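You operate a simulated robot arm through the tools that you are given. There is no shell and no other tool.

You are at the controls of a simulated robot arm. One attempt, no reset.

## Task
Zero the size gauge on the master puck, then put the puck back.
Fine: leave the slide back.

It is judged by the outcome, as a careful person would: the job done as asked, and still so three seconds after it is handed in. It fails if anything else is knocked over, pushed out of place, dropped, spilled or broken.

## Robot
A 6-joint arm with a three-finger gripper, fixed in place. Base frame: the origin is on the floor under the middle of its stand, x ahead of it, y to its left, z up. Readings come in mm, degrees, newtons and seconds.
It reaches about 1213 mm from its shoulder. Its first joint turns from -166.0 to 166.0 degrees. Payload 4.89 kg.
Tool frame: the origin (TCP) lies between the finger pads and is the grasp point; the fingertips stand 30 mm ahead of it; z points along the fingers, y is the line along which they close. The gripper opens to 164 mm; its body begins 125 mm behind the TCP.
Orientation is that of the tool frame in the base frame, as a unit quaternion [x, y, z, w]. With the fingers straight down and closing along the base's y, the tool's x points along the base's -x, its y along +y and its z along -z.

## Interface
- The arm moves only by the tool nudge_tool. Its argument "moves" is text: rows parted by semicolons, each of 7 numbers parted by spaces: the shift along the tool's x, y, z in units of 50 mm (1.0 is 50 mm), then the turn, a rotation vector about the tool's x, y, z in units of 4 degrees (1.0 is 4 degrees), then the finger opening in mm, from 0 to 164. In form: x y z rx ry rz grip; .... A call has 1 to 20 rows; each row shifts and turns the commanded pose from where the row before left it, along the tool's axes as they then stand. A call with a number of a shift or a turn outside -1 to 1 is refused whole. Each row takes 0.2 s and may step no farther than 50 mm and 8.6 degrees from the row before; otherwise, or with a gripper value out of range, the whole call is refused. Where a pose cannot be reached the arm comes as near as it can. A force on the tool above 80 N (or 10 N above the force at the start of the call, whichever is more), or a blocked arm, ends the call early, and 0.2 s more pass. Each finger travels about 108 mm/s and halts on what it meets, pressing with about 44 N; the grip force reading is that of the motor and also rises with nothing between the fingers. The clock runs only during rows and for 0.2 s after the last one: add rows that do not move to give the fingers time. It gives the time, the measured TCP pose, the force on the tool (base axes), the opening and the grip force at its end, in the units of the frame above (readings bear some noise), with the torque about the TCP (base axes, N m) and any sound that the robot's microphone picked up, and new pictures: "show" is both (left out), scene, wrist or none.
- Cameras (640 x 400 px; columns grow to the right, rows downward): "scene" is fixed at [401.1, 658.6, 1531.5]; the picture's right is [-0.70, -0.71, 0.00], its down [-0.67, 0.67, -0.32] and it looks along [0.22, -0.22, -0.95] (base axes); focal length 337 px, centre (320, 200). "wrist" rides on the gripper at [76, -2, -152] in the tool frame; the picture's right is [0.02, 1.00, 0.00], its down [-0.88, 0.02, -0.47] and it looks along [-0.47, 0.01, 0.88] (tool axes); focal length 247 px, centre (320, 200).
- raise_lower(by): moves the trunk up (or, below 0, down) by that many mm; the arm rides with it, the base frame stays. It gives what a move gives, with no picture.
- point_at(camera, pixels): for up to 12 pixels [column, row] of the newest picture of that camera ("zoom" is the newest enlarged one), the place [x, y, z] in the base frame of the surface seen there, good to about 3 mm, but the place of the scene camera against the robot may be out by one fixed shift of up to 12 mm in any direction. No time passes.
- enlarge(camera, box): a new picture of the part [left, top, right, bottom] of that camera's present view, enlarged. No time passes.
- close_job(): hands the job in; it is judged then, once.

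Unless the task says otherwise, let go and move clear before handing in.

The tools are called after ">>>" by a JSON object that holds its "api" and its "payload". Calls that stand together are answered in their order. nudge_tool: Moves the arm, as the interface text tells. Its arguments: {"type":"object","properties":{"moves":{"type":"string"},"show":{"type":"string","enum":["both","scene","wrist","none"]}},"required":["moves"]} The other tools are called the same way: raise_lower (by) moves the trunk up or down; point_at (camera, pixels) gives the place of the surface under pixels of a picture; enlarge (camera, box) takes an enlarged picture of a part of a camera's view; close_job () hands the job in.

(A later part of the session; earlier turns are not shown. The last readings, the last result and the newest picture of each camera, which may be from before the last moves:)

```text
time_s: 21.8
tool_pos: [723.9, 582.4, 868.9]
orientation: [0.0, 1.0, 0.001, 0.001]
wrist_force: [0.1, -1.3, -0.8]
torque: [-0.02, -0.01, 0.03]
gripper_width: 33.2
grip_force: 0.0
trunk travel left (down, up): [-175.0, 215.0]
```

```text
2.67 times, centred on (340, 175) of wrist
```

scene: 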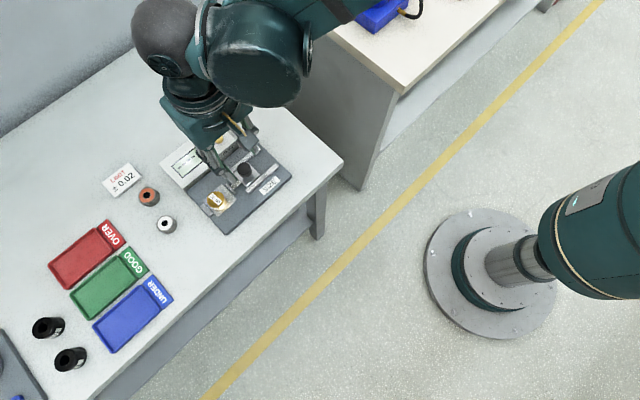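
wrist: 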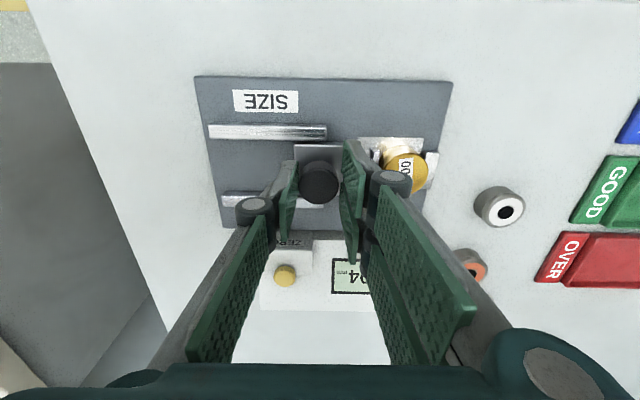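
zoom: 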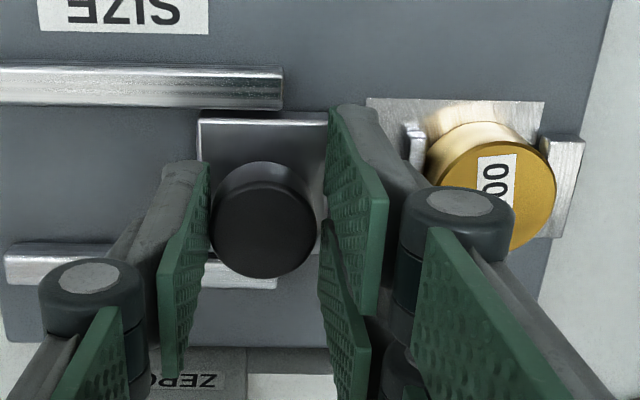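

The jaw has stopped on the puck and the display now shows digits, with "04" visible near (350,277). I'll open the fingers off the knob and rise straight up to see whether it stays closed.

>>> {"api": "nudge_tool", "payload": {"moves": "0 -0.03 0 0 0 0 38; 0 0 0 0 0 0 52; 0 0 0 0 0 0 56; 0 0 -0.5 0 0 0 56; 0 0 -0.5 0 0 0 56; 0 0 -0.3 0 0 0 56; 0 0 0 0 0 0 56", "show": "both"}}

>>> {"api": "enlarge", "payload": {"camera": "wrist", "box": [220, 80, 460, 280]}}

>>> {"api": "enlarge", "payload": {"camera": "scene", "box": [150, 110, 300, 240]}}

```text
time_s: 23.4
tool_pos: [723.0, 580.7, 934.9]
orientation: [0.001, 1.0, -0.001, 0.0]
wrist_force: [-0.2, -0.6, 0.0]
torque: [0.02, -0.07, 0.0]
gripper_width: 56.1
grip_force: 0.0
trunk travel left (down, up): [-175.0, 215.0]
```

scene: 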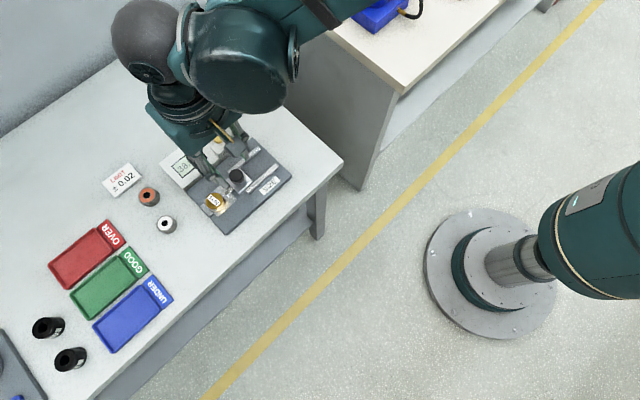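
wrist: 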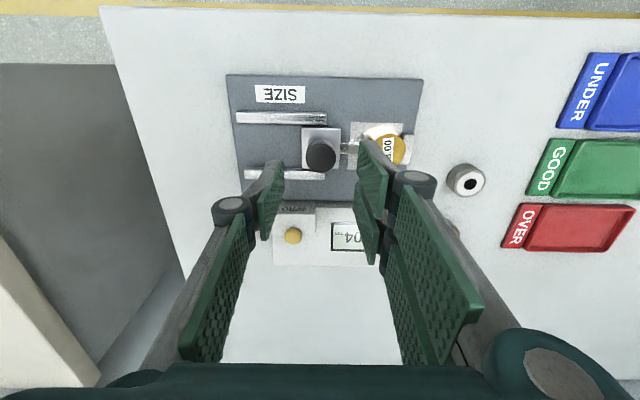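

```text
2.00 times, centred on (340, 180) of wrist
```

zoom: 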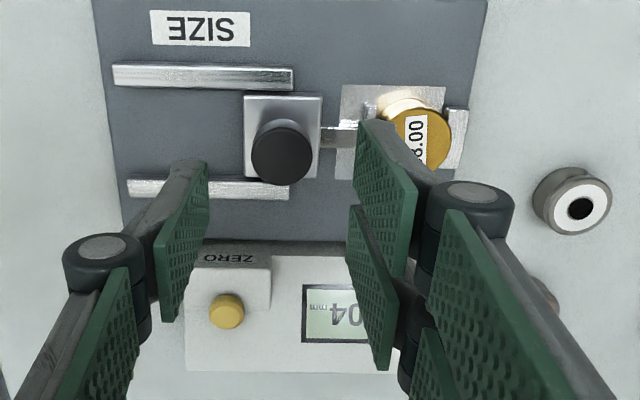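

```text
3.08 times, centred on (225, 175) of scene
```

zoom: 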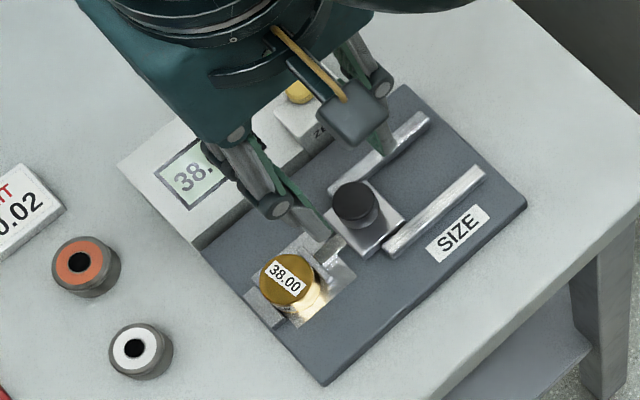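

The display now reads about 38.04 and the slide stays closed on the puck, so ZERO needs pressing. I'll move above the ZERO button with the fingers open and measure it first.

>>> {"api": "nudge_tool", "payload": {"moves": "-0.6 -0.173 0 0 0 0 70; -0.6 -0.173 0 0 0 0 70; -0.6 -0.173 0 0 0 0 70; 0 0 0 0 0 0 70; 0 0 0 0 0 0 70", "show": "wrist"}}

>>> {"api": "enlarge", "payload": {"camera": "wrist", "box": [220, 80, 460, 230]}}

```text
time_s: 24.6
tool_pos: [814.7, 556.1, 934.3]
orientation: [0.0, 1.0, 0.0, -0.001]
wrist_force: [0.3, 0.1, 0.1]
torque: [-0.01, 0.07, -0.02]
gripper_width: 69.8
grip_force: 0.1
trunk travel left (down, up): [-175.0, 215.0]
```

wrist: 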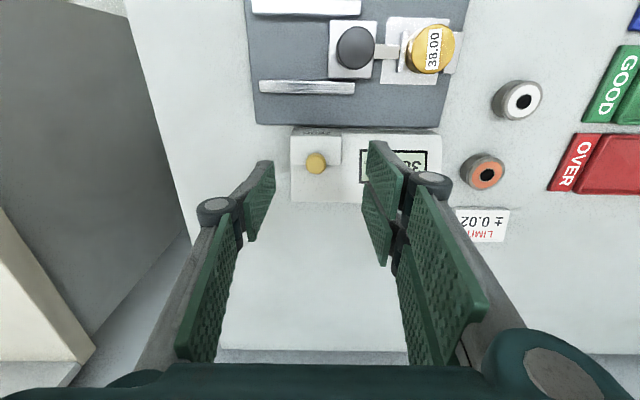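

```text
2.67 times, centred on (340, 155) of wrist
```

zoom: 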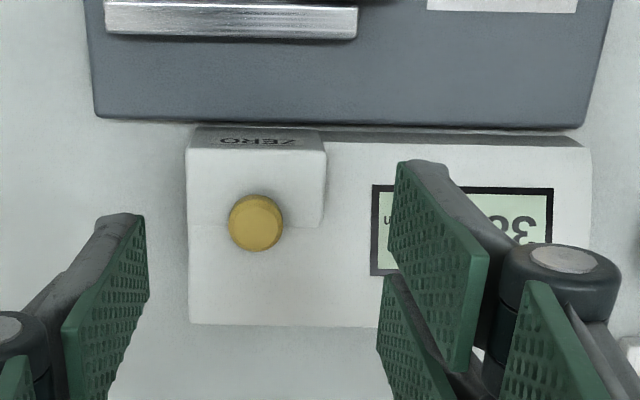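

The button is at zoom (256,223). I'll measure its top and the surfaces around it.

>>> {"api": "point_at", "payload": {"camera": "zoom", "pixels": [[256, 223], [240, 223], [272, 223], [256, 205], [256, 240], [210, 180], [300, 180], [205, 250], [300, 250], [255, 300], [340, 200], [350, 300]]}}

```text
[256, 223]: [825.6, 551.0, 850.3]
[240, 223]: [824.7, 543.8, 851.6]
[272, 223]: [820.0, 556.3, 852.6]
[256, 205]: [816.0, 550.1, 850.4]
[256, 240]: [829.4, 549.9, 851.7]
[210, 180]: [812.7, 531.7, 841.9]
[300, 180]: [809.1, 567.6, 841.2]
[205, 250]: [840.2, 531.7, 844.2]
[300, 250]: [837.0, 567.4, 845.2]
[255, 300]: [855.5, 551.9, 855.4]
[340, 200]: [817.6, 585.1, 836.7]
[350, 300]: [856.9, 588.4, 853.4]
```

The button top is near (822, 550.5, 851), but the display housing rises behind it, so pressing with a flat closed hand could foul. I'll tilt the hand about 16° so the single finger leads and the pair sits higher, then re-check.

>>> {"api": "nudge_tool", "payload": {"moves": "0 0 0 -1 0 0 50; 0 0 0 -1 0 0 50; 0 0 0 -1 0 0 50; 0 0 0 -1 0 0 50; -0.12 0.186 0.366 0 0 0 50; 0 0 0 0 0 0 50; 0 0 0 0 0 0 50", "show": "both"}}

>>> {"api": "enlarge", "payload": {"camera": "wrist", "box": [200, 80, 440, 230]}}

```text
time_s: 26.2
tool_pos: [818.6, 570.7, 917.7]
orientation: [0.001, 0.99, 0.139, 0.001]
wrist_force: [-0.3, 0.0, -0.9]
torque: [0.03, 0.05, -0.02]
gripper_width: 50.3
grip_force: 0.0
trunk travel left (down, up): [-175.0, 215.0]
```

scene: 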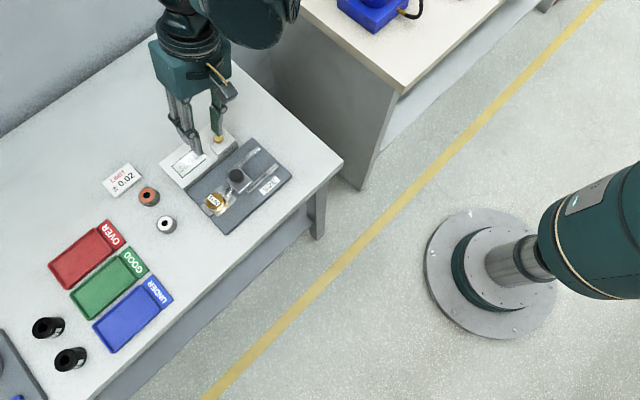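
wrist: 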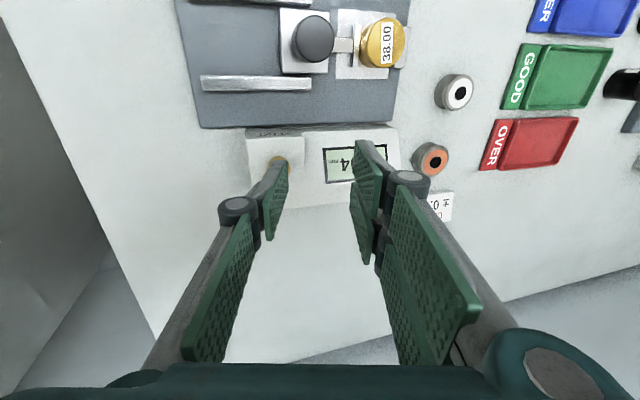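

```text
2.67 times, centred on (320, 155) of wrist
```

zoom: 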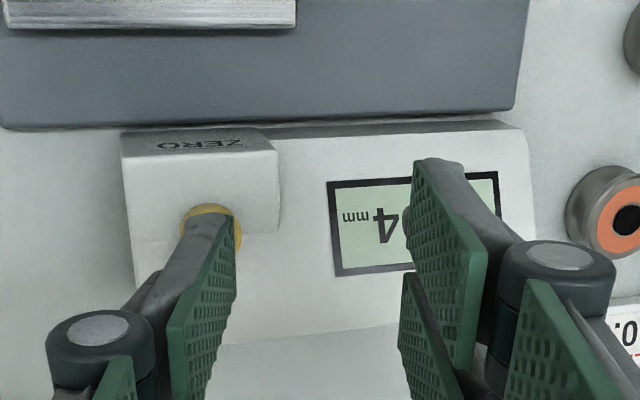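

The tilt is set and the single fingertip hides most of the button (zoom (210,222)). I'll measure the fingertip and check from the scene camera.

>>> {"api": "point_at", "payload": {"camera": "zoom", "pixels": [[213, 219], [200, 219], [228, 222], [233, 300], [212, 208], [236, 235], [415, 165], [405, 275]]}}

>>> {"api": "enlarge", "payload": {"camera": "scene", "box": [150, 80, 300, 220]}}

```text
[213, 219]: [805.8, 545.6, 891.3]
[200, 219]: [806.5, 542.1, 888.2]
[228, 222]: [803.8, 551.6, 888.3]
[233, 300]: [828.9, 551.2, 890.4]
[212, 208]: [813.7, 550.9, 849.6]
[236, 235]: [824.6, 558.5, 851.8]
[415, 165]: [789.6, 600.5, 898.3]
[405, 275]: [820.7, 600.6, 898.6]
```

```text
2.86 times, centred on (225, 150) of scene
```

zoom: 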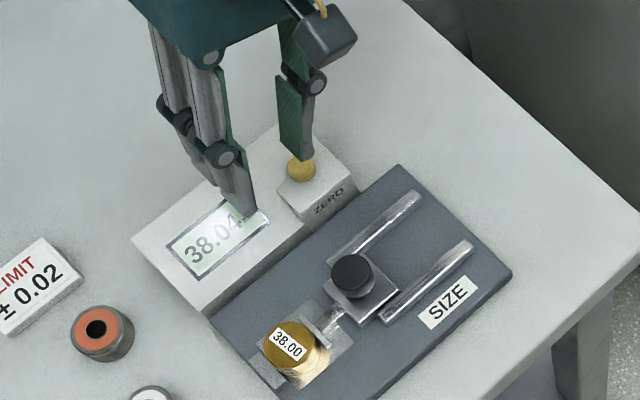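

The scene zoom shows 38.04 on the display, with the leading fingertip directly above the gold button. I'll shift by 3 mm and lower to just above the button.

>>> {"api": "nudge_tool", "payload": {"moves": "-0.06 -0.014 0.22 0 0 0 50; 0 -0.05 0.22 0 0 0 50; 0 0 0 0 0 0 50", "show": "both"}}

>>> {"api": "enlarge", "payload": {"camera": "scene", "box": [150, 80, 300, 220]}}

>>> {"api": "enlarge", "payload": {"camera": "wrist", "box": [200, 80, 440, 230]}}

```text
time_s: 27.0
tool_pos: [823.1, 571.7, 896.6]
orientation: [0.0, 0.99, 0.14, 0.0]
wrist_force: [0.4, -0.3, -0.8]
torque: [-0.01, 0.03, 0.0]
gripper_width: 49.9
grip_force: 0.1
trunk travel left (down, up): [-175.0, 215.0]
```

scene: 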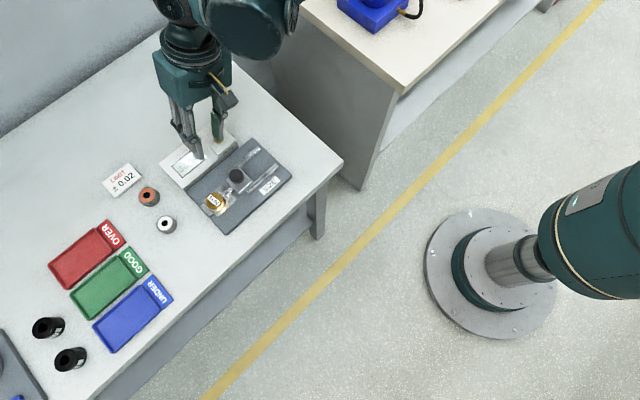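
wrist: 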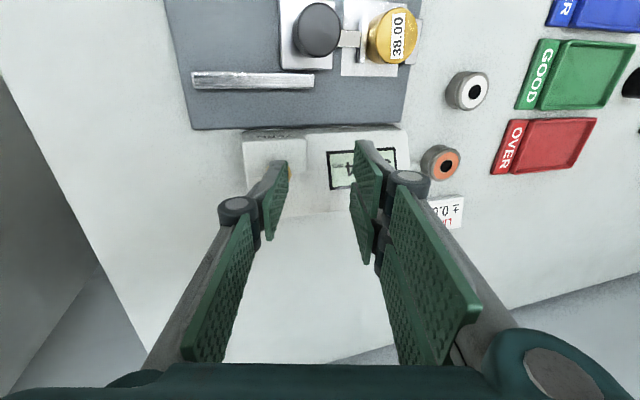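

```text
2.86 times, centred on (225, 150) of scene
```

zoom: 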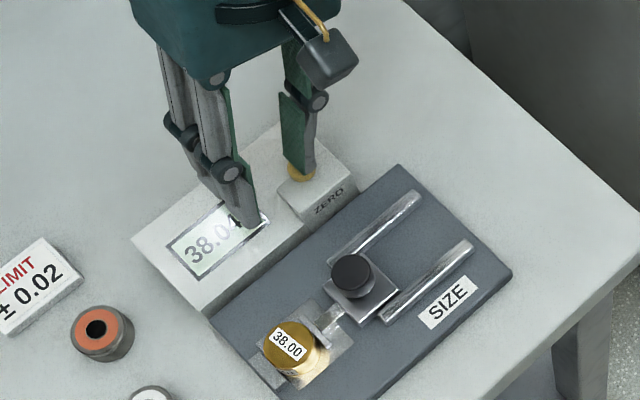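

```text
2.67 times, centred on (320, 155) of wrist
```

zoom: 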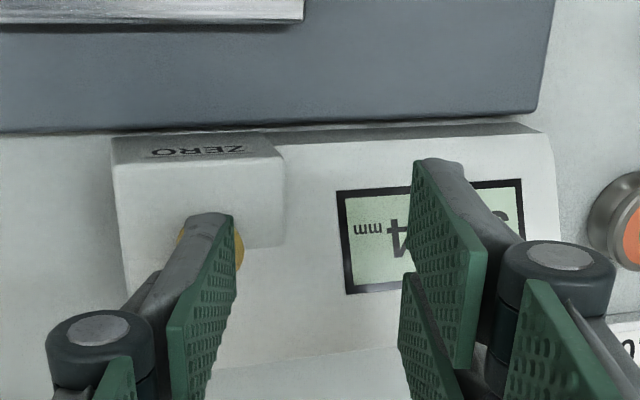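

The fingertip is about 8 mm above the button and centred. I'll lower in fine steps, watching for contact force and any click.

>>> {"api": "nudge_tool", "payload": {"moves": "0.03 -0.011 0.0384 0 0 0 50; 0 -0.011 0.0384 0 0 0 50; 0 -0.011 0.0384 0 0 0 50; 0 0 0 0 0 0 50", "show": "none"}}

```text
time_s: 28.0
tool_pos: [821.7, 572.1, 891.6]
orientation: [-0.001, 0.99, 0.139, 0.0]
wrist_force: [0.1, 0.2, 0.9]
torque: [0.02, 0.0, 0.01]
gripper_width: 50.1
grip_force: 0.0
trunk travel left (down, up): [-175.0, 215.0]
```

>>> {"api": "nudge_tool", "payload": {"moves": "0 -0.0055 0.0192 0 0 0 50; 0 -0.0055 0.0192 0 0 0 50; 0 0 0 0 0 0 50", "show": "scene"}}

>>> {"api": "enlarge", "payload": {"camera": "scene", "box": [150, 80, 300, 220]}}

```text
time_s: 28.8
tool_pos: [822.6, 572.4, 889.0]
orientation: [0.0, 0.99, 0.14, 0.0]
wrist_force: [0.7, -0.5, -0.5]
torque: [-0.02, 0.05, 0.01]
gripper_width: 50.0
grip_force: 0.0
trunk travel left (down, up): [-175.0, 215.0]
```

scene: 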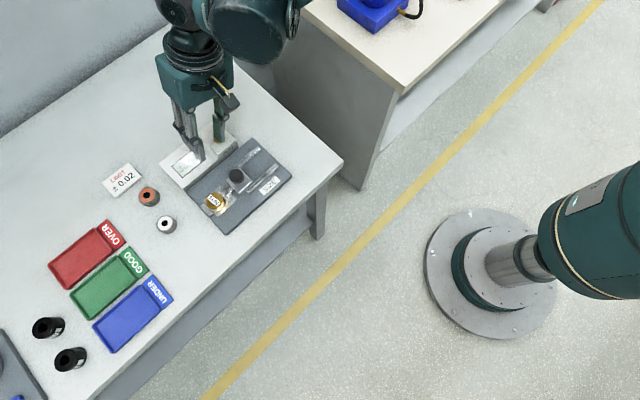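

```text
2.86 times, centred on (225, 150) of scene
```

zoom: 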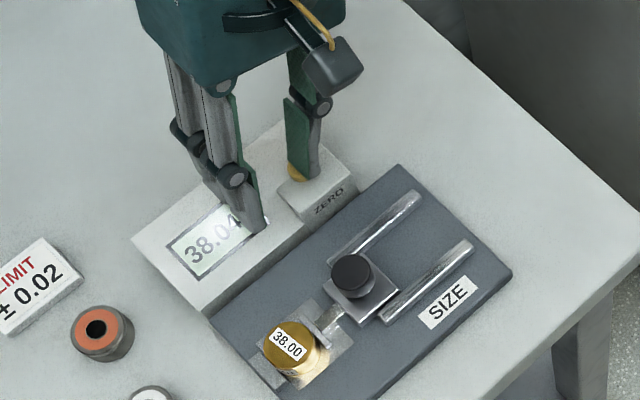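

No contact yet. I'll keep going in 1 mm steps.

>>> {"api": "nudge_tool", "payload": {"moves": "0 -0.0055 0.0192 0 0 0 50; 0 -0.0055 0.0192 0 0 0 50; 0 0 0 0 0 0 50", "show": "none"}}

```text
time_s: 29.6
tool_pos: [821.1, 572.4, 887.2]
orientation: [0.0, 0.99, 0.14, 0.001]
wrist_force: [0.1, 0.2, 1.6]
torque: [-0.05, -0.06, 0.02]
gripper_width: 49.9
grip_force: 0.1
trunk travel left (down, up): [-175.0, 215.0]
```

>>> {"api": "nudge_tool", "payload": {"moves": "0 -0.0055 0.0192 0 0 0 50; 0 0 0 0 0 0 50", "show": "scene"}}

>>> {"api": "enlarge", "payload": {"camera": "scene", "box": [150, 80, 300, 220]}}

```text
time_s: 30.2
tool_pos: [821.3, 571.0, 885.3]
orientation: [0.0, 0.99, 0.14, 0.0]
wrist_force: [1.2, -0.6, 1.1]
torque: [-0.05, -0.01, -0.02]
gripper_width: 50.2
grip_force: 0.0
trunk travel left (down, up): [-175.0, 215.0]
```

scene: 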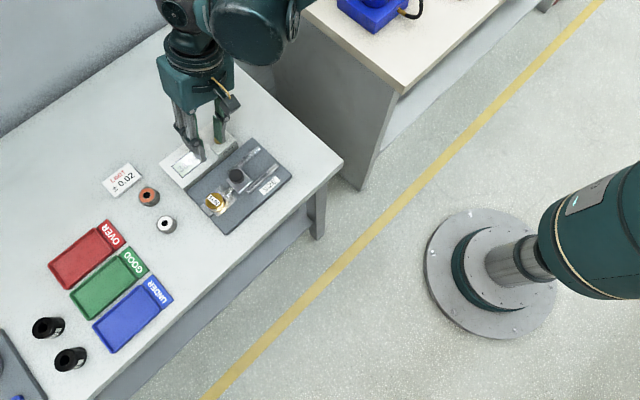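

```text
2.86 times, centred on (225, 150) of scene
```

zoom: 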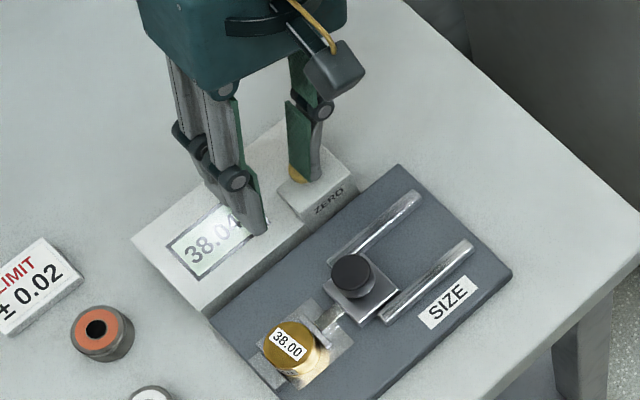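

The force is only about +1.3 N, so this may be light contact. I'll check the alignment in the wrist view before pressing further.

>>> {"api": "nudge_tool", "payload": {"moves": "0 0 0 0 0 0 50", "show": "wrist"}}

>>> {"api": "enlarge", "payload": {"camera": "wrist", "box": [220, 120, 340, 220]}}

```text
time_s: 30.6
tool_pos: [821.8, 571.8, 886.8]
orientation: [0.0, 0.99, 0.14, 0.0]
wrist_force: [0.1, -0.2, 0.8]
torque: [-0.02, 0.01, 0.05]
gripper_width: 49.9
grip_force: 0.0
trunk travel left (down, up): [-175.0, 215.0]
```

wrist: 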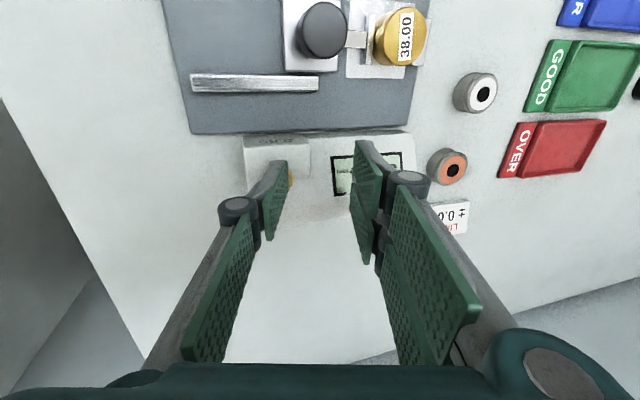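

```text
4.00 times, centred on (280, 170) of wrist
```

zoom: 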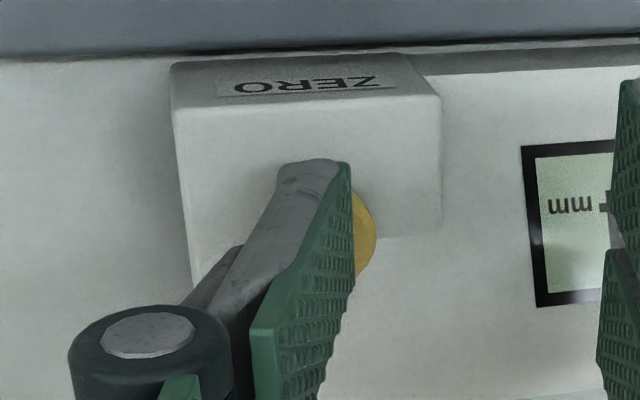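

The fingertip covers most of the button but sits slightly toward −y. I'll shift 2.5 mm toward +y and keep pressing in 1 mm steps.

>>> {"api": "nudge_tool", "payload": {"moves": "0 0.048 -0.006 0 0 0 50; 0 -0.0055 0.0192 0 0 0 50; 0 -0.0055 0.0192 0 0 0 50; 0 0 0 0 0 0 50", "show": "scene"}}

>>> {"api": "enlarge", "payload": {"camera": "scene", "box": [150, 80, 300, 220]}}

```text
time_s: 31.6
tool_pos: [820.6, 574.7, 885.5]
orientation: [0.001, 0.99, 0.139, 0.001]
wrist_force: [1.4, -0.4, 1.4]
torque: [-0.02, -0.02, -0.01]
gripper_width: 50.1
grip_force: 0.1
trunk travel left (down, up): [-175.0, 215.0]
```

scene: 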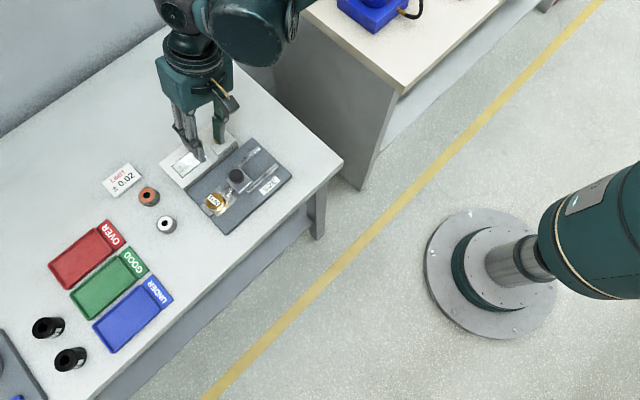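

```text
2.86 times, centred on (225, 150) of scene
```

zoom: 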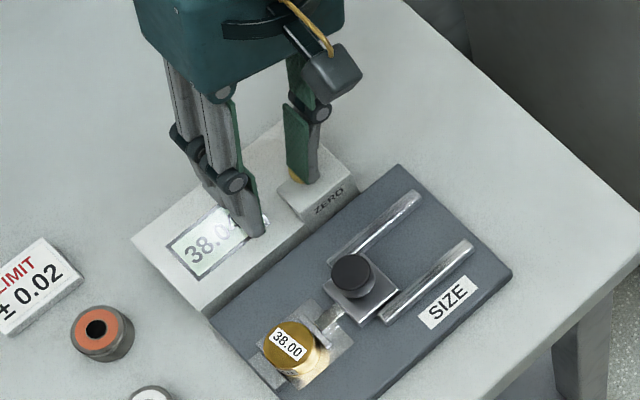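

The alignment is better and the force is still about 1.4 N. I'll keep pressing in 1 mm steps.

>>> {"api": "nudge_tool", "payload": {"moves": "0 -0.0055 0.0192 0 0 0 50; 0 0 0 0 0 0 50", "show": "none"}}

```text
time_s: 32.2
tool_pos: [820.2, 574.6, 884.1]
orientation: [0.001, 0.99, 0.14, 0.0]
wrist_force: [-0.3, -0.1, 3.5]
torque: [-0.08, -0.01, -0.01]
gripper_width: 50.0
grip_force: 0.0
trunk travel left (down, up): [-175.0, 215.0]
heard: click
```

A click was heard with 3.5 N on the tool. I'll look at the display before moving off.

>>> {"api": "nudge_tool", "payload": {"moves": "0 0.011 -0.0384 0 0 0 50; 0 0.011 -0.0384 0 0 0 50; 0 0.055 -0.192 0 0 0 50; 0 0.11 -0.384 0 0 0 50; 0 0 0 0 0 0 50", "show": "both"}}

>>> {"api": "enlarge", "payload": {"camera": "scene", "box": [150, 80, 300, 220]}}

>>> {"api": "enlarge", "payload": {"camera": "wrist", "box": [220, 100, 460, 250]}}

```text
time_s: 33.4
tool_pos: [821.7, 573.4, 918.4]
orientation: [0.0, 0.99, 0.139, 0.0]
wrist_force: [-0.1, 0.2, -0.9]
torque: [-0.02, -0.01, 0.01]
gripper_width: 50.0
grip_force: 0.2
trunk travel left (down, up): [-175.0, 215.0]
```

scene: 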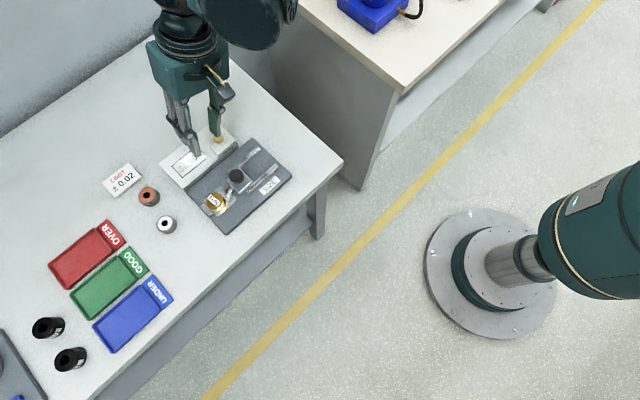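
wrist: 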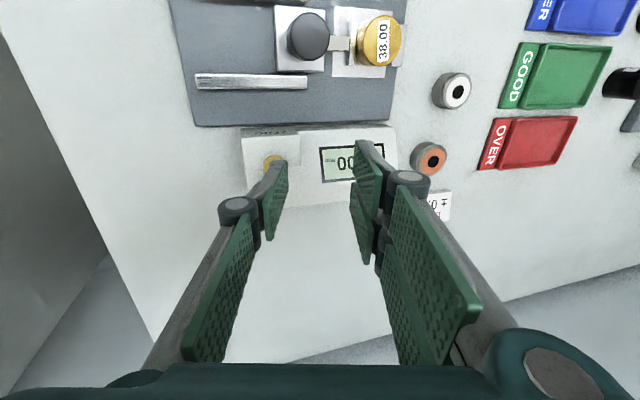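

```text
2.86 times, centred on (225, 150) of scene
```

zoom: 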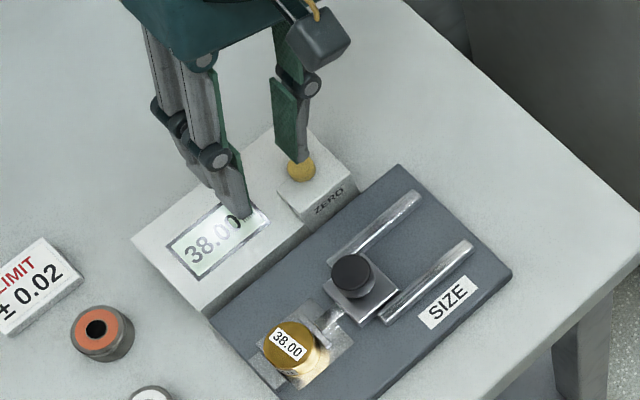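

```text
2.67 times, centred on (340, 175) of wrist
```

zoom: 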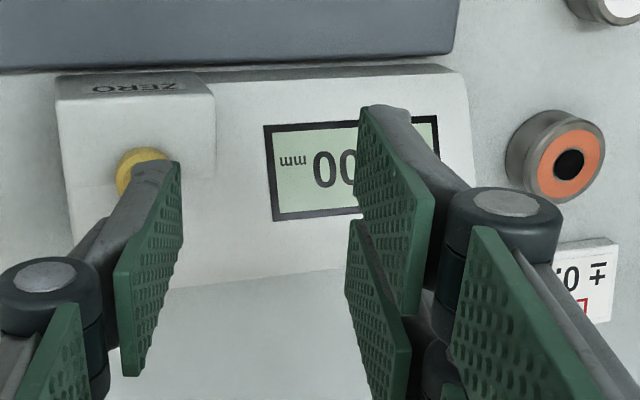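

The display now reads 38.00, so the gauge is zeroed on the master. I'll level the hand and hover back over the knob to pull the slide back.

>>> {"api": "nudge_tool", "payload": {"moves": "0 0 0 1 0 0 50; 0 0 0 1 0 0 50; 0 0 0 1 0 0 56; 0 0 0 1 0 0 60; 0 0 -0.3 0 0 0 60; 0.657 0.05 0 0 0 0 60; 0.657 0.05 0 0 0 0 60; 0.657 0.05 0 0 0 0 60; 0 0 0 0 0 0 60", "show": "both"}}

>>> {"api": "enlarge", "payload": {"camera": "wrist", "box": [220, 80, 460, 230]}}

```text
time_s: 35.4
tool_pos: [722.6, 582.5, 932.9]
orientation: [0.0, 1.0, 0.0, 0.001]
wrist_force: [-0.5, -0.4, 1.1]
torque: [0.0, -0.07, -0.01]
gripper_width: 59.9
grip_force: 0.0
trunk travel left (down, up): [-175.0, 215.0]
```

scene: 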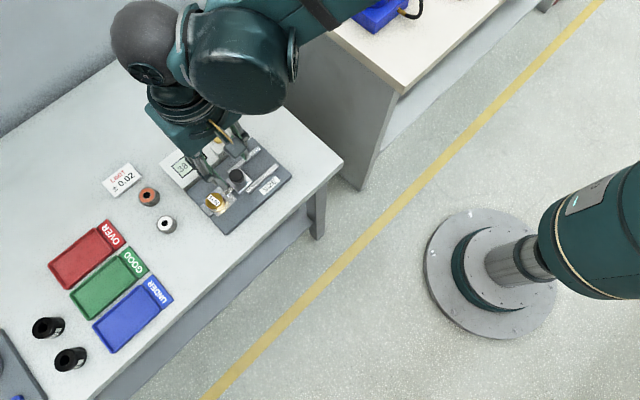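
wrist: 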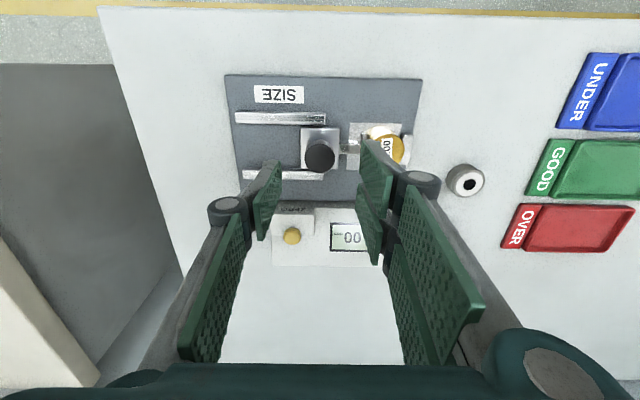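

```text
2.67 times, centred on (340, 155) of wrist
```

zoom: 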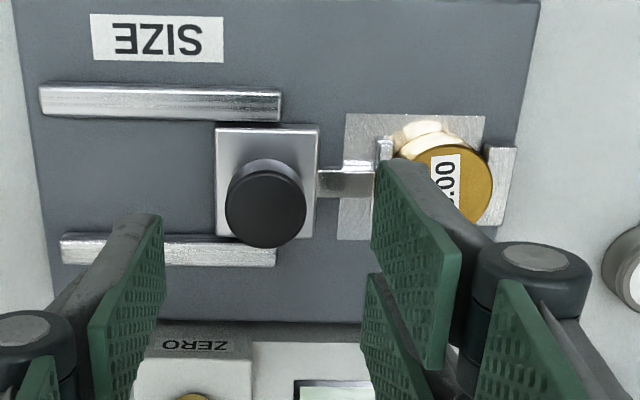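

The knob is at zoom (265,205), roughly y 580. I'll lower around it with a 50 mm opening, which keeps the outer fingers clear of the puck.

>>> {"api": "nudge_tool", "payload": {"moves": "0 -0.03 0.4 0 0 0 50; 0 0 0.45 0 0 0 50; 0 0 0.43 0 0 0 50; 0 0 0 0 0 0 50", "show": "wrist"}}

>>> {"api": "enlarge", "payload": {"camera": "wrist", "box": [220, 80, 460, 230]}}

```text
time_s: 36.4
tool_pos: [724.2, 581.4, 869.5]
orientation: [0.0, 1.0, 0.0, 0.0]
wrist_force: [-0.6, -0.1, -0.1]
torque: [-0.03, 0.01, 0.01]
gripper_width: 50.0
grip_force: 0.1
trunk travel left (down, up): [-175.0, 215.0]
```

wrist: 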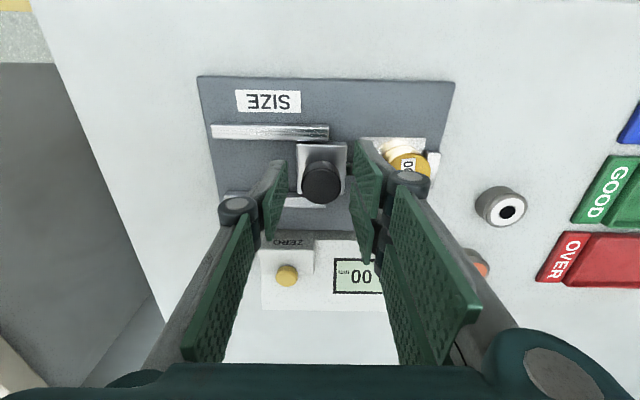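

```text
2.67 times, centred on (340, 155) of wrist
```

zoom: 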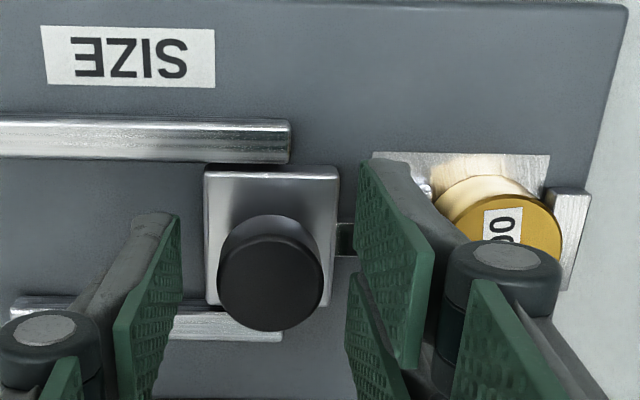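

It's positioned well. I'll narrow to 33 mm and pull the slide back in small steps.

>>> {"api": "nudge_tool", "payload": {"moves": "0 0 0 0 0 0 40; 0 0 0 0 0 0 33; 0 0 0 0 0 0 33; 0 -0.06 0 0 0 0 33; 0 -0.06 0 0 0 0 33; 0 -0.06 0 0 0 0 33; 0 -0.06 0 0 0 0 33; 0 -0.06 0 0 0 0 33; 0 -0.06 0 0 0 0 33; 0 0 0 0 0 0 33", "show": "wrist"}}

>>> {"api": "enlarge", "payload": {"camera": "wrist", "box": [220, 80, 460, 230]}}

```text
time_s: 38.6
tool_pos: [722.9, 562.8, 869.9]
orientation: [0.0, 1.0, 0.0, -0.001]
wrist_force: [0.0, -2.3, 0.1]
torque: [-0.06, 0.06, -0.01]
gripper_width: 33.8
grip_force: 1.1
trunk travel left (down, up): [-175.0, 215.0]
```

wrist: 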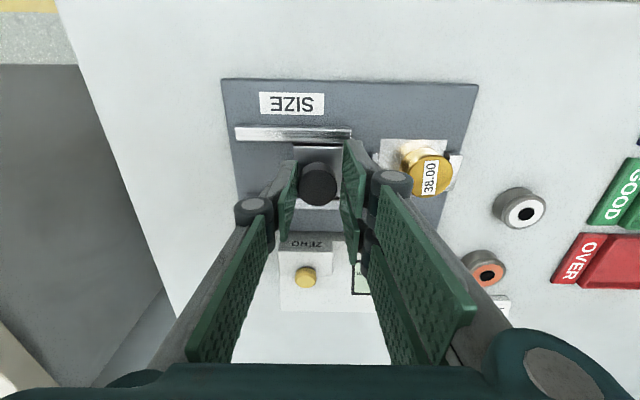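

```text
2.67 times, centred on (340, 155) of wrist
```

zoom: 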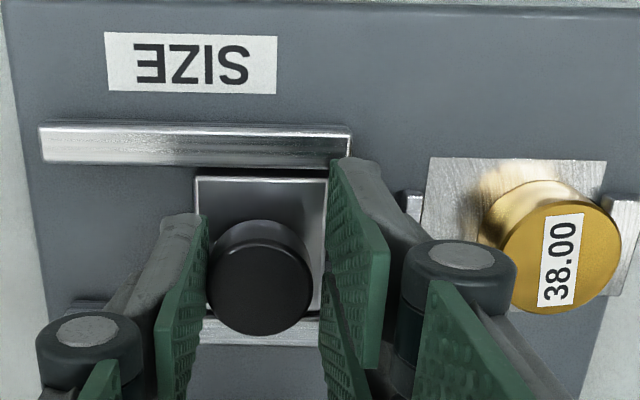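

The slide now leans on the left pad with −2.3 N, so it's being drawn to its back stop. I'll follow it back until it rests by itself.

>>> {"api": "nudge_tool", "payload": {"moves": "0 -0.03 0 0 0 0 33; 0 -0.03 0 0 0 0 33; 0 -0.03 0 0 0 0 33; 0 0 0 0 0 0 33", "show": "wrist"}}

>>> {"api": "enlarge", "payload": {"camera": "wrist", "box": [220, 80, 460, 230]}}

```text
time_s: 39.6
tool_pos: [722.7, 556.8, 868.3]
orientation: [-0.001, 1.0, 0.0, 0.001]
wrist_force: [1.1, -0.2, -0.1]
torque: [-0.03, 0.02, 0.02]
gripper_width: 32.9
grip_force: 0.1
trunk travel left (down, up): [-175.0, 215.0]
```

wrist: 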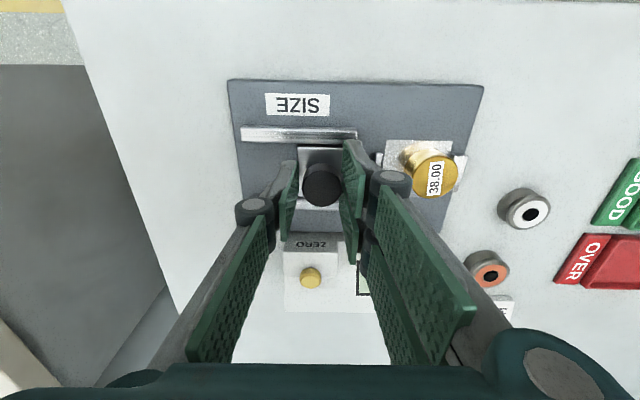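

```text
2.67 times, centred on (340, 155) of wrist
```

zoom: 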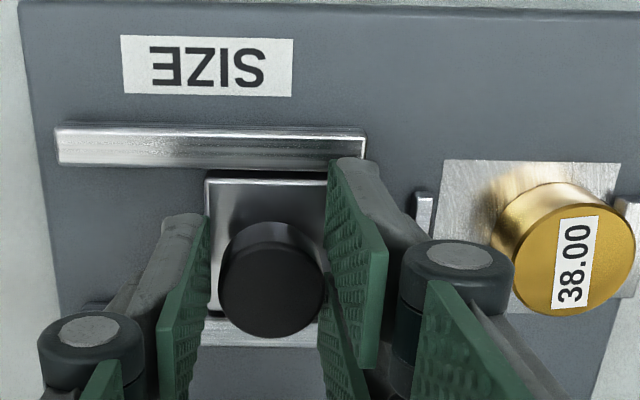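

The slide has stopped at the back and the pads carry no load. I'll open, rise, and then hover over the puck.

>>> {"api": "nudge_tool", "payload": {"moves": "0 0.03 0 0 0 0 36; 0 0 0 0 0 0 50; 0 0 0 0 0 0 54; 0 0 -0.5 0 0 0 54; 0 0 -0.5 0 0 0 54; 0 0 -0.3 0 0 0 54; 0 0.6 0 0 0 0 60; 0 0.6 0 0 0 0 64; 0 0.6 0 0 0 0 64; 0 0 0 0 0 0 64", "show": "both"}}

>>> {"api": "enlarge", "payload": {"camera": "wrist", "box": [220, 80, 460, 230]}}

>>> {"api": "enlarge", "payload": {"camera": "scene", "box": [150, 110, 300, 250]}}

```text
time_s: 41.8
tool_pos: [723.2, 649.1, 932.4]
orientation: [0.0, 1.0, 0.0, 0.0]
wrist_force: [0.5, 0.4, 0.0]
torque: [-0.05, 0.04, -0.04]
gripper_width: 63.7
grip_force: 0.1
trunk travel left (down, up): [-175.0, 215.0]
```

scene: 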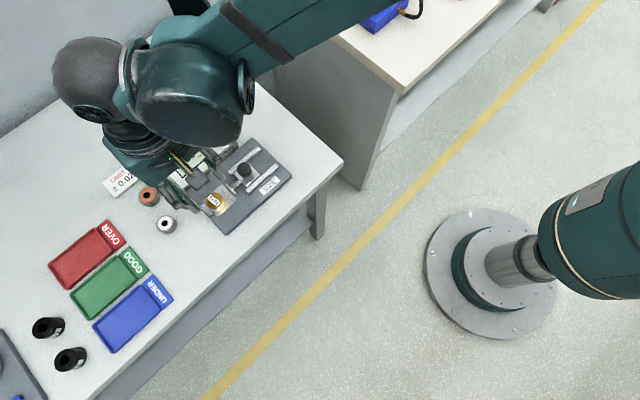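
wrist: 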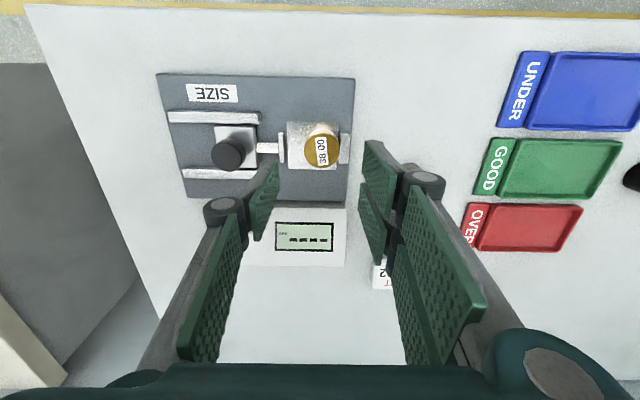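

```text
2.67 times, centred on (340, 155) of wrist
```

zoom: 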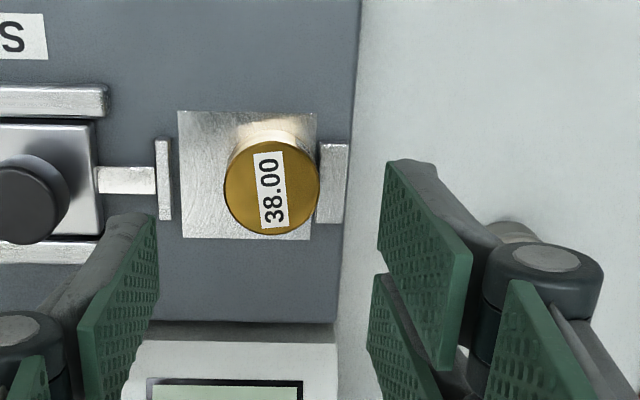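

```text
2.86 times, centred on (225, 180) of scene
```

zoom: 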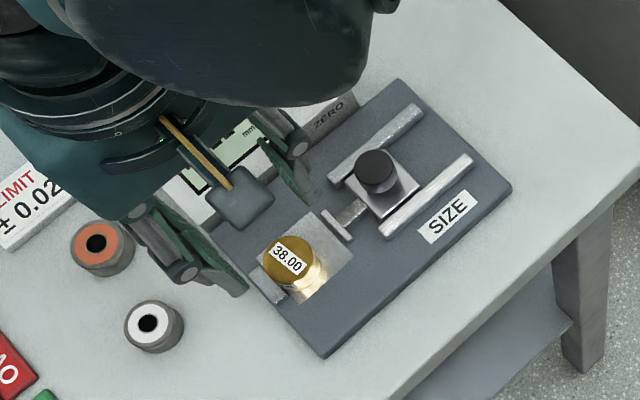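

The slide stays back, the display shows "----" again, and the puck rests against the anvil. I'll measure the puck for the pick-up.

>>> {"api": "enlarge", "payload": {"camera": "wrist", "box": [220, 80, 460, 230]}}

>>> {"api": "point_at", "payload": {"camera": "zoom", "pixels": [[271, 188], [230, 188], [313, 188], [271, 148], [271, 228], [322, 155], [335, 180], [330, 215], [300, 160], [165, 170]]}}

```text
2.67 times, centred on (340, 155) of wrist
```

zoom: 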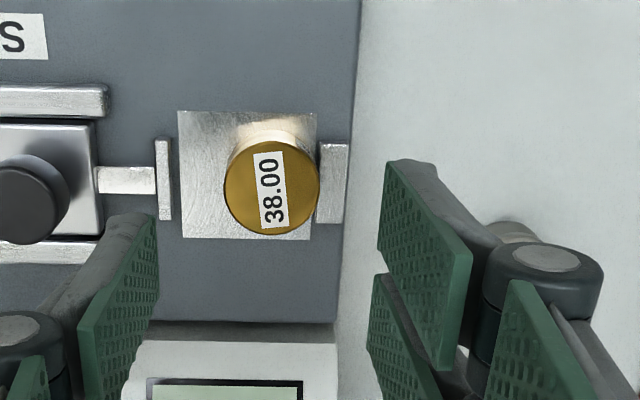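

```text
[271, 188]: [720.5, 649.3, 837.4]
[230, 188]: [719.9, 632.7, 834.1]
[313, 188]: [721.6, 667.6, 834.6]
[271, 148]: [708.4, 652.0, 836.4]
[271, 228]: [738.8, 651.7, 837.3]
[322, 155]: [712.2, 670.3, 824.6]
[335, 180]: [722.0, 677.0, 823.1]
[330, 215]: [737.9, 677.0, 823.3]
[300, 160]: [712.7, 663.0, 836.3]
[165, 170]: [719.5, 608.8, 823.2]
```

The puck centre is (723, 651) with its top near 837, and the anvil top is at 823. I'll lower with a 54 mm opening to TCP z≈857 so the tips stay above the anvil.

>>> {"api": "nudge_tool", "payload": {"moves": "0 0.02 0.5 0 0 0 54; 0 0 0.5 0 0 0 54; 0 0 0.4 0 0 0 54; 0 0 0.1 0 0 0 54; 0 0 0 0 0 0 54", "show": "wrist"}}

>>> {"api": "enlarge", "payload": {"camera": "wrist", "box": [220, 100, 460, 250]}}

```text
time_s: 43.0
tool_pos: [721.9, 651.7, 858.6]
orientation: [0.0, 1.0, 0.0, 0.0]
wrist_force: [-0.3, 0.1, -0.1]
torque: [0.01, 0.0, -0.03]
gripper_width: 54.1
grip_force: 0.0
trunk travel left (down, up): [-175.0, 215.0]
```

wrist: 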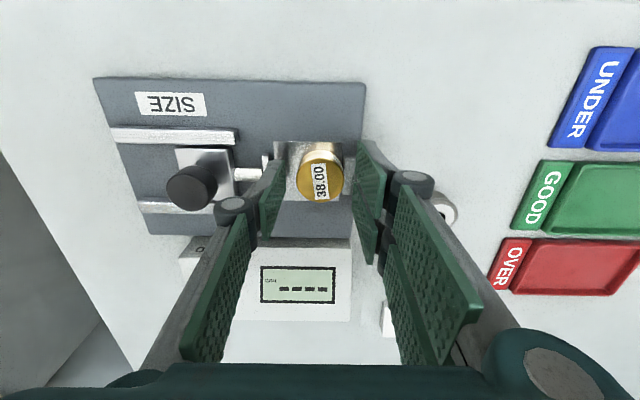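

```text
2.67 times, centred on (340, 175) of wrist
```

zoom: 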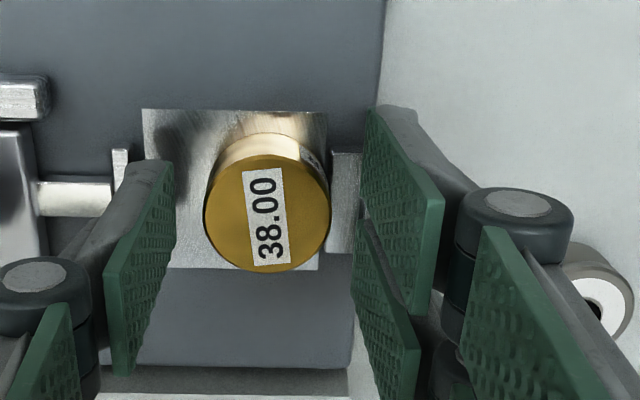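

The puck (zoom column 267) is nearly centred. I'll shift 1 mm toward −y so closing draws it away from the anvil, lower 1.5 mm, then close.

>>> {"api": "nudge_tool", "payload": {"moves": "0 -0.03 0.035 0 0 0 54; 0 0 0 0 0 0 48; 0 0 0 0 0 0 42; 0 0 0 0 0 0 36; 0 0 0 0 0 0 30; 0 0 0 0 0 0 30", "show": "wrist"}}

>>> {"api": "enlarge", "payload": {"camera": "wrist", "box": [220, 100, 460, 250]}}

```text
time_s: 44.4
tool_pos: [721.8, 649.2, 856.6]
orientation: [0.0, 1.0, -0.001, 0.0]
wrist_force: [0.6, 0.6, -0.3]
torque: [-0.05, 0.05, 0.01]
gripper_width: 35.9
grip_force: 44.6
trunk travel left (down, up): [-175.0, 215.0]
```

wrist: 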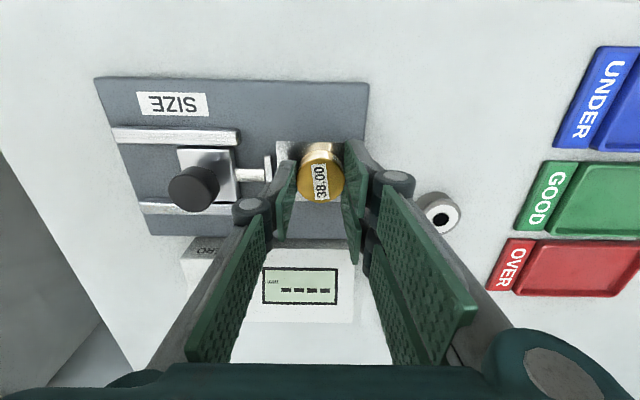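

```text
2.67 times, centred on (340, 175) of wrist
```

zoom: 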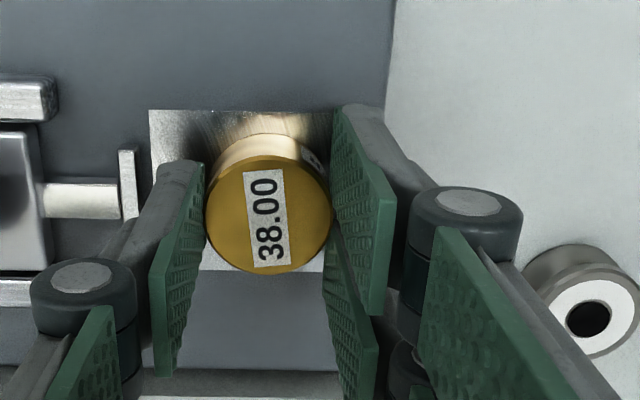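

The puck is gripped again at 35.9 mm and 44 N. I'll lift straight up, clear of the gauge.

>>> {"api": "nudge_tool", "payload": {"moves": "0 0 -0.1 0 0 0 30; 0 0 -0.4 0 0 0 30; 0 0 -0.6 0 0 0 30; 0 0 0 0 0 0 30", "show": "wrist"}}

>>> {"api": "enlarge", "payload": {"camera": "wrist", "box": [220, 100, 460, 250]}}

>>> {"api": "point_at", "payload": {"camera": "zoom", "pixels": [[268, 213], [212, 213], [324, 213], [268, 162], [268, 267], [300, 185]]}}

```text
time_s: 45.4
tool_pos: [722.9, 649.6, 913.4]
orientation: [0.001, 1.0, 0.001, 0.002]
wrist_force: [0.1, 0.0, -2.7]
torque: [0.04, -0.01, 0.0]
gripper_width: 36.1
grip_force: 43.8
trunk travel left (down, up): [-175.0, 215.0]
```

wrist: 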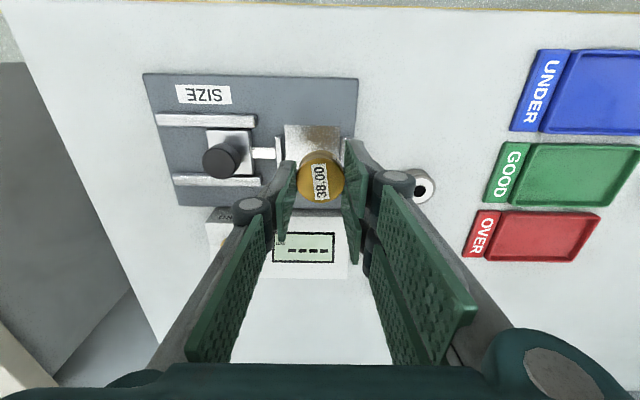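

```text
2.67 times, centred on (340, 175) of wrist
```

zoom: 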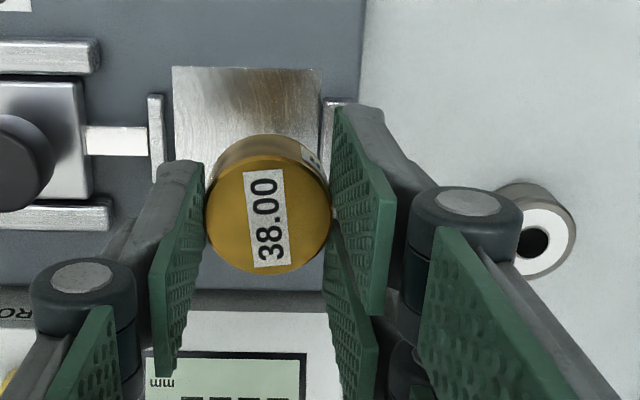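

```text
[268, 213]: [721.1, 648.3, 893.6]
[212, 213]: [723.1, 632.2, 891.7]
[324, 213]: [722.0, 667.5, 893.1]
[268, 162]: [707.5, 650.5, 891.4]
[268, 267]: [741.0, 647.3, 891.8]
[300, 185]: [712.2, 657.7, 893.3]
```

The puck is held level, with its underside about 41.6 mm below the TCP. I'll carry it back over its original spot at about (681.5, 751).

>>> {"api": "nudge_tool", "payload": {"moves": "0.281 0.676 0 0 0 0 30; 0.281 0.676 0 0 0 0 30; 0.281 0.676 0 0 0 0 30; 0 0 0 0 0 0 30; 0 0 0 0 0 0 30", "show": "both"}}

>>> {"api": "enlarge", "payload": {"camera": "wrist", "box": [220, 100, 460, 250]}}

>>> {"api": "point_at", "payload": {"camera": "zoom", "pixels": [[268, 213], [212, 213], [324, 213], [268, 162], [268, 267], [300, 185]]}}

```text
time_s: 46.6
tool_pos: [680.7, 753.2, 911.4]
orientation: [0.0, 1.0, 0.001, 0.0]
wrist_force: [-0.2, -0.5, -1.8]
torque: [-0.05, -0.04, 0.01]
gripper_width: 36.2
grip_force: 44.1
trunk travel left (down, up): [-175.0, 215.0]
```

scene: 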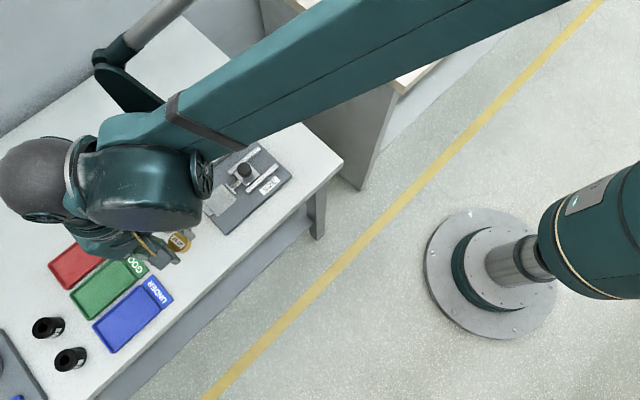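
wrist: 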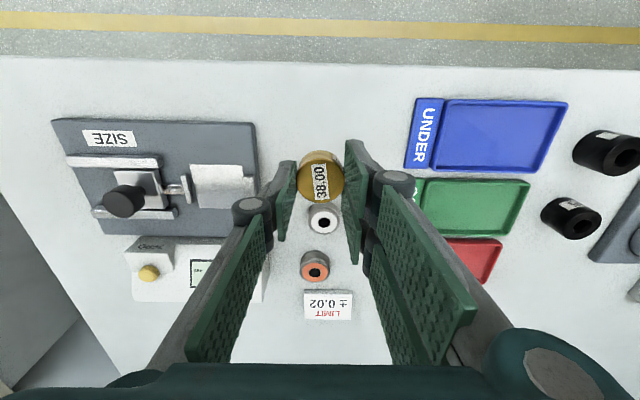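

```text
2.67 times, centred on (340, 175) of wrist
```

zoom: 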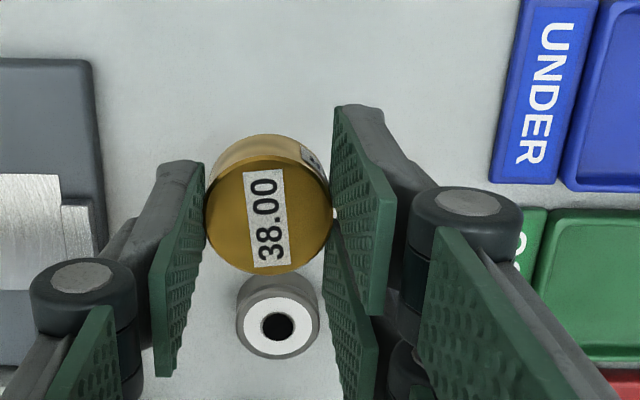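

```text
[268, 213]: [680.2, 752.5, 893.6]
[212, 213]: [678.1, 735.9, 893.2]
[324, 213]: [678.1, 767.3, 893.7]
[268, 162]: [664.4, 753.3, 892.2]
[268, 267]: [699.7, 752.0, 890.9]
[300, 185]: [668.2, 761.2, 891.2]
```

Compared with the lift-off view, the hand is about 2.5 mm too far toward +y (the white puck's hole is at column 277 instead of 283). I'll correct that and lower to a few millimetres above the bench.

>>> {"api": "nudge_tool", "payload": {"moves": "0 -0.054 0.3 0 0 0 30; 0 0 0.4 0 0 0 30; 0 0 0.4 0 0 0 30; 0 0 0.18 0 0 0 30; 0 0 0 0 0 0 30", "show": "wrist"}}

>>> {"api": "enlarge", "payload": {"camera": "wrist", "box": [220, 100, 460, 250]}}

```text
time_s: 47.8
tool_pos: [681.4, 747.6, 848.5]
orientation: [0.001, 1.0, 0.001, 0.001]
wrist_force: [-0.6, 0.5, -1.8]
torque: [-0.03, 0.06, -0.04]
gripper_width: 35.7
grip_force: 44.2
trunk travel left (down, up): [-175.0, 215.0]
```

wrist: 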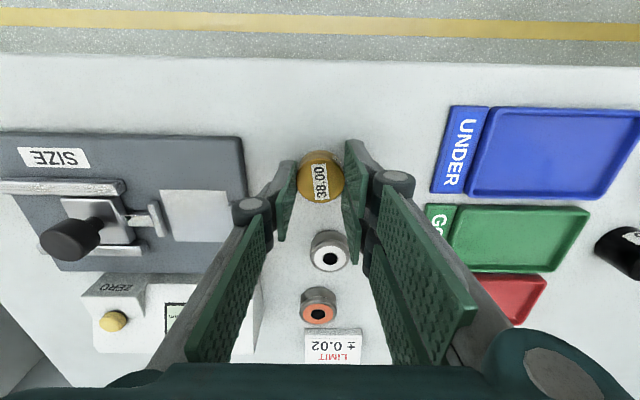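

```text
2.67 times, centred on (340, 175) of wrist
```

zoom: 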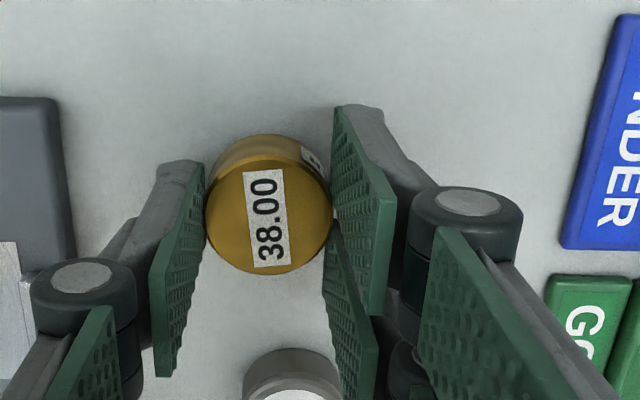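

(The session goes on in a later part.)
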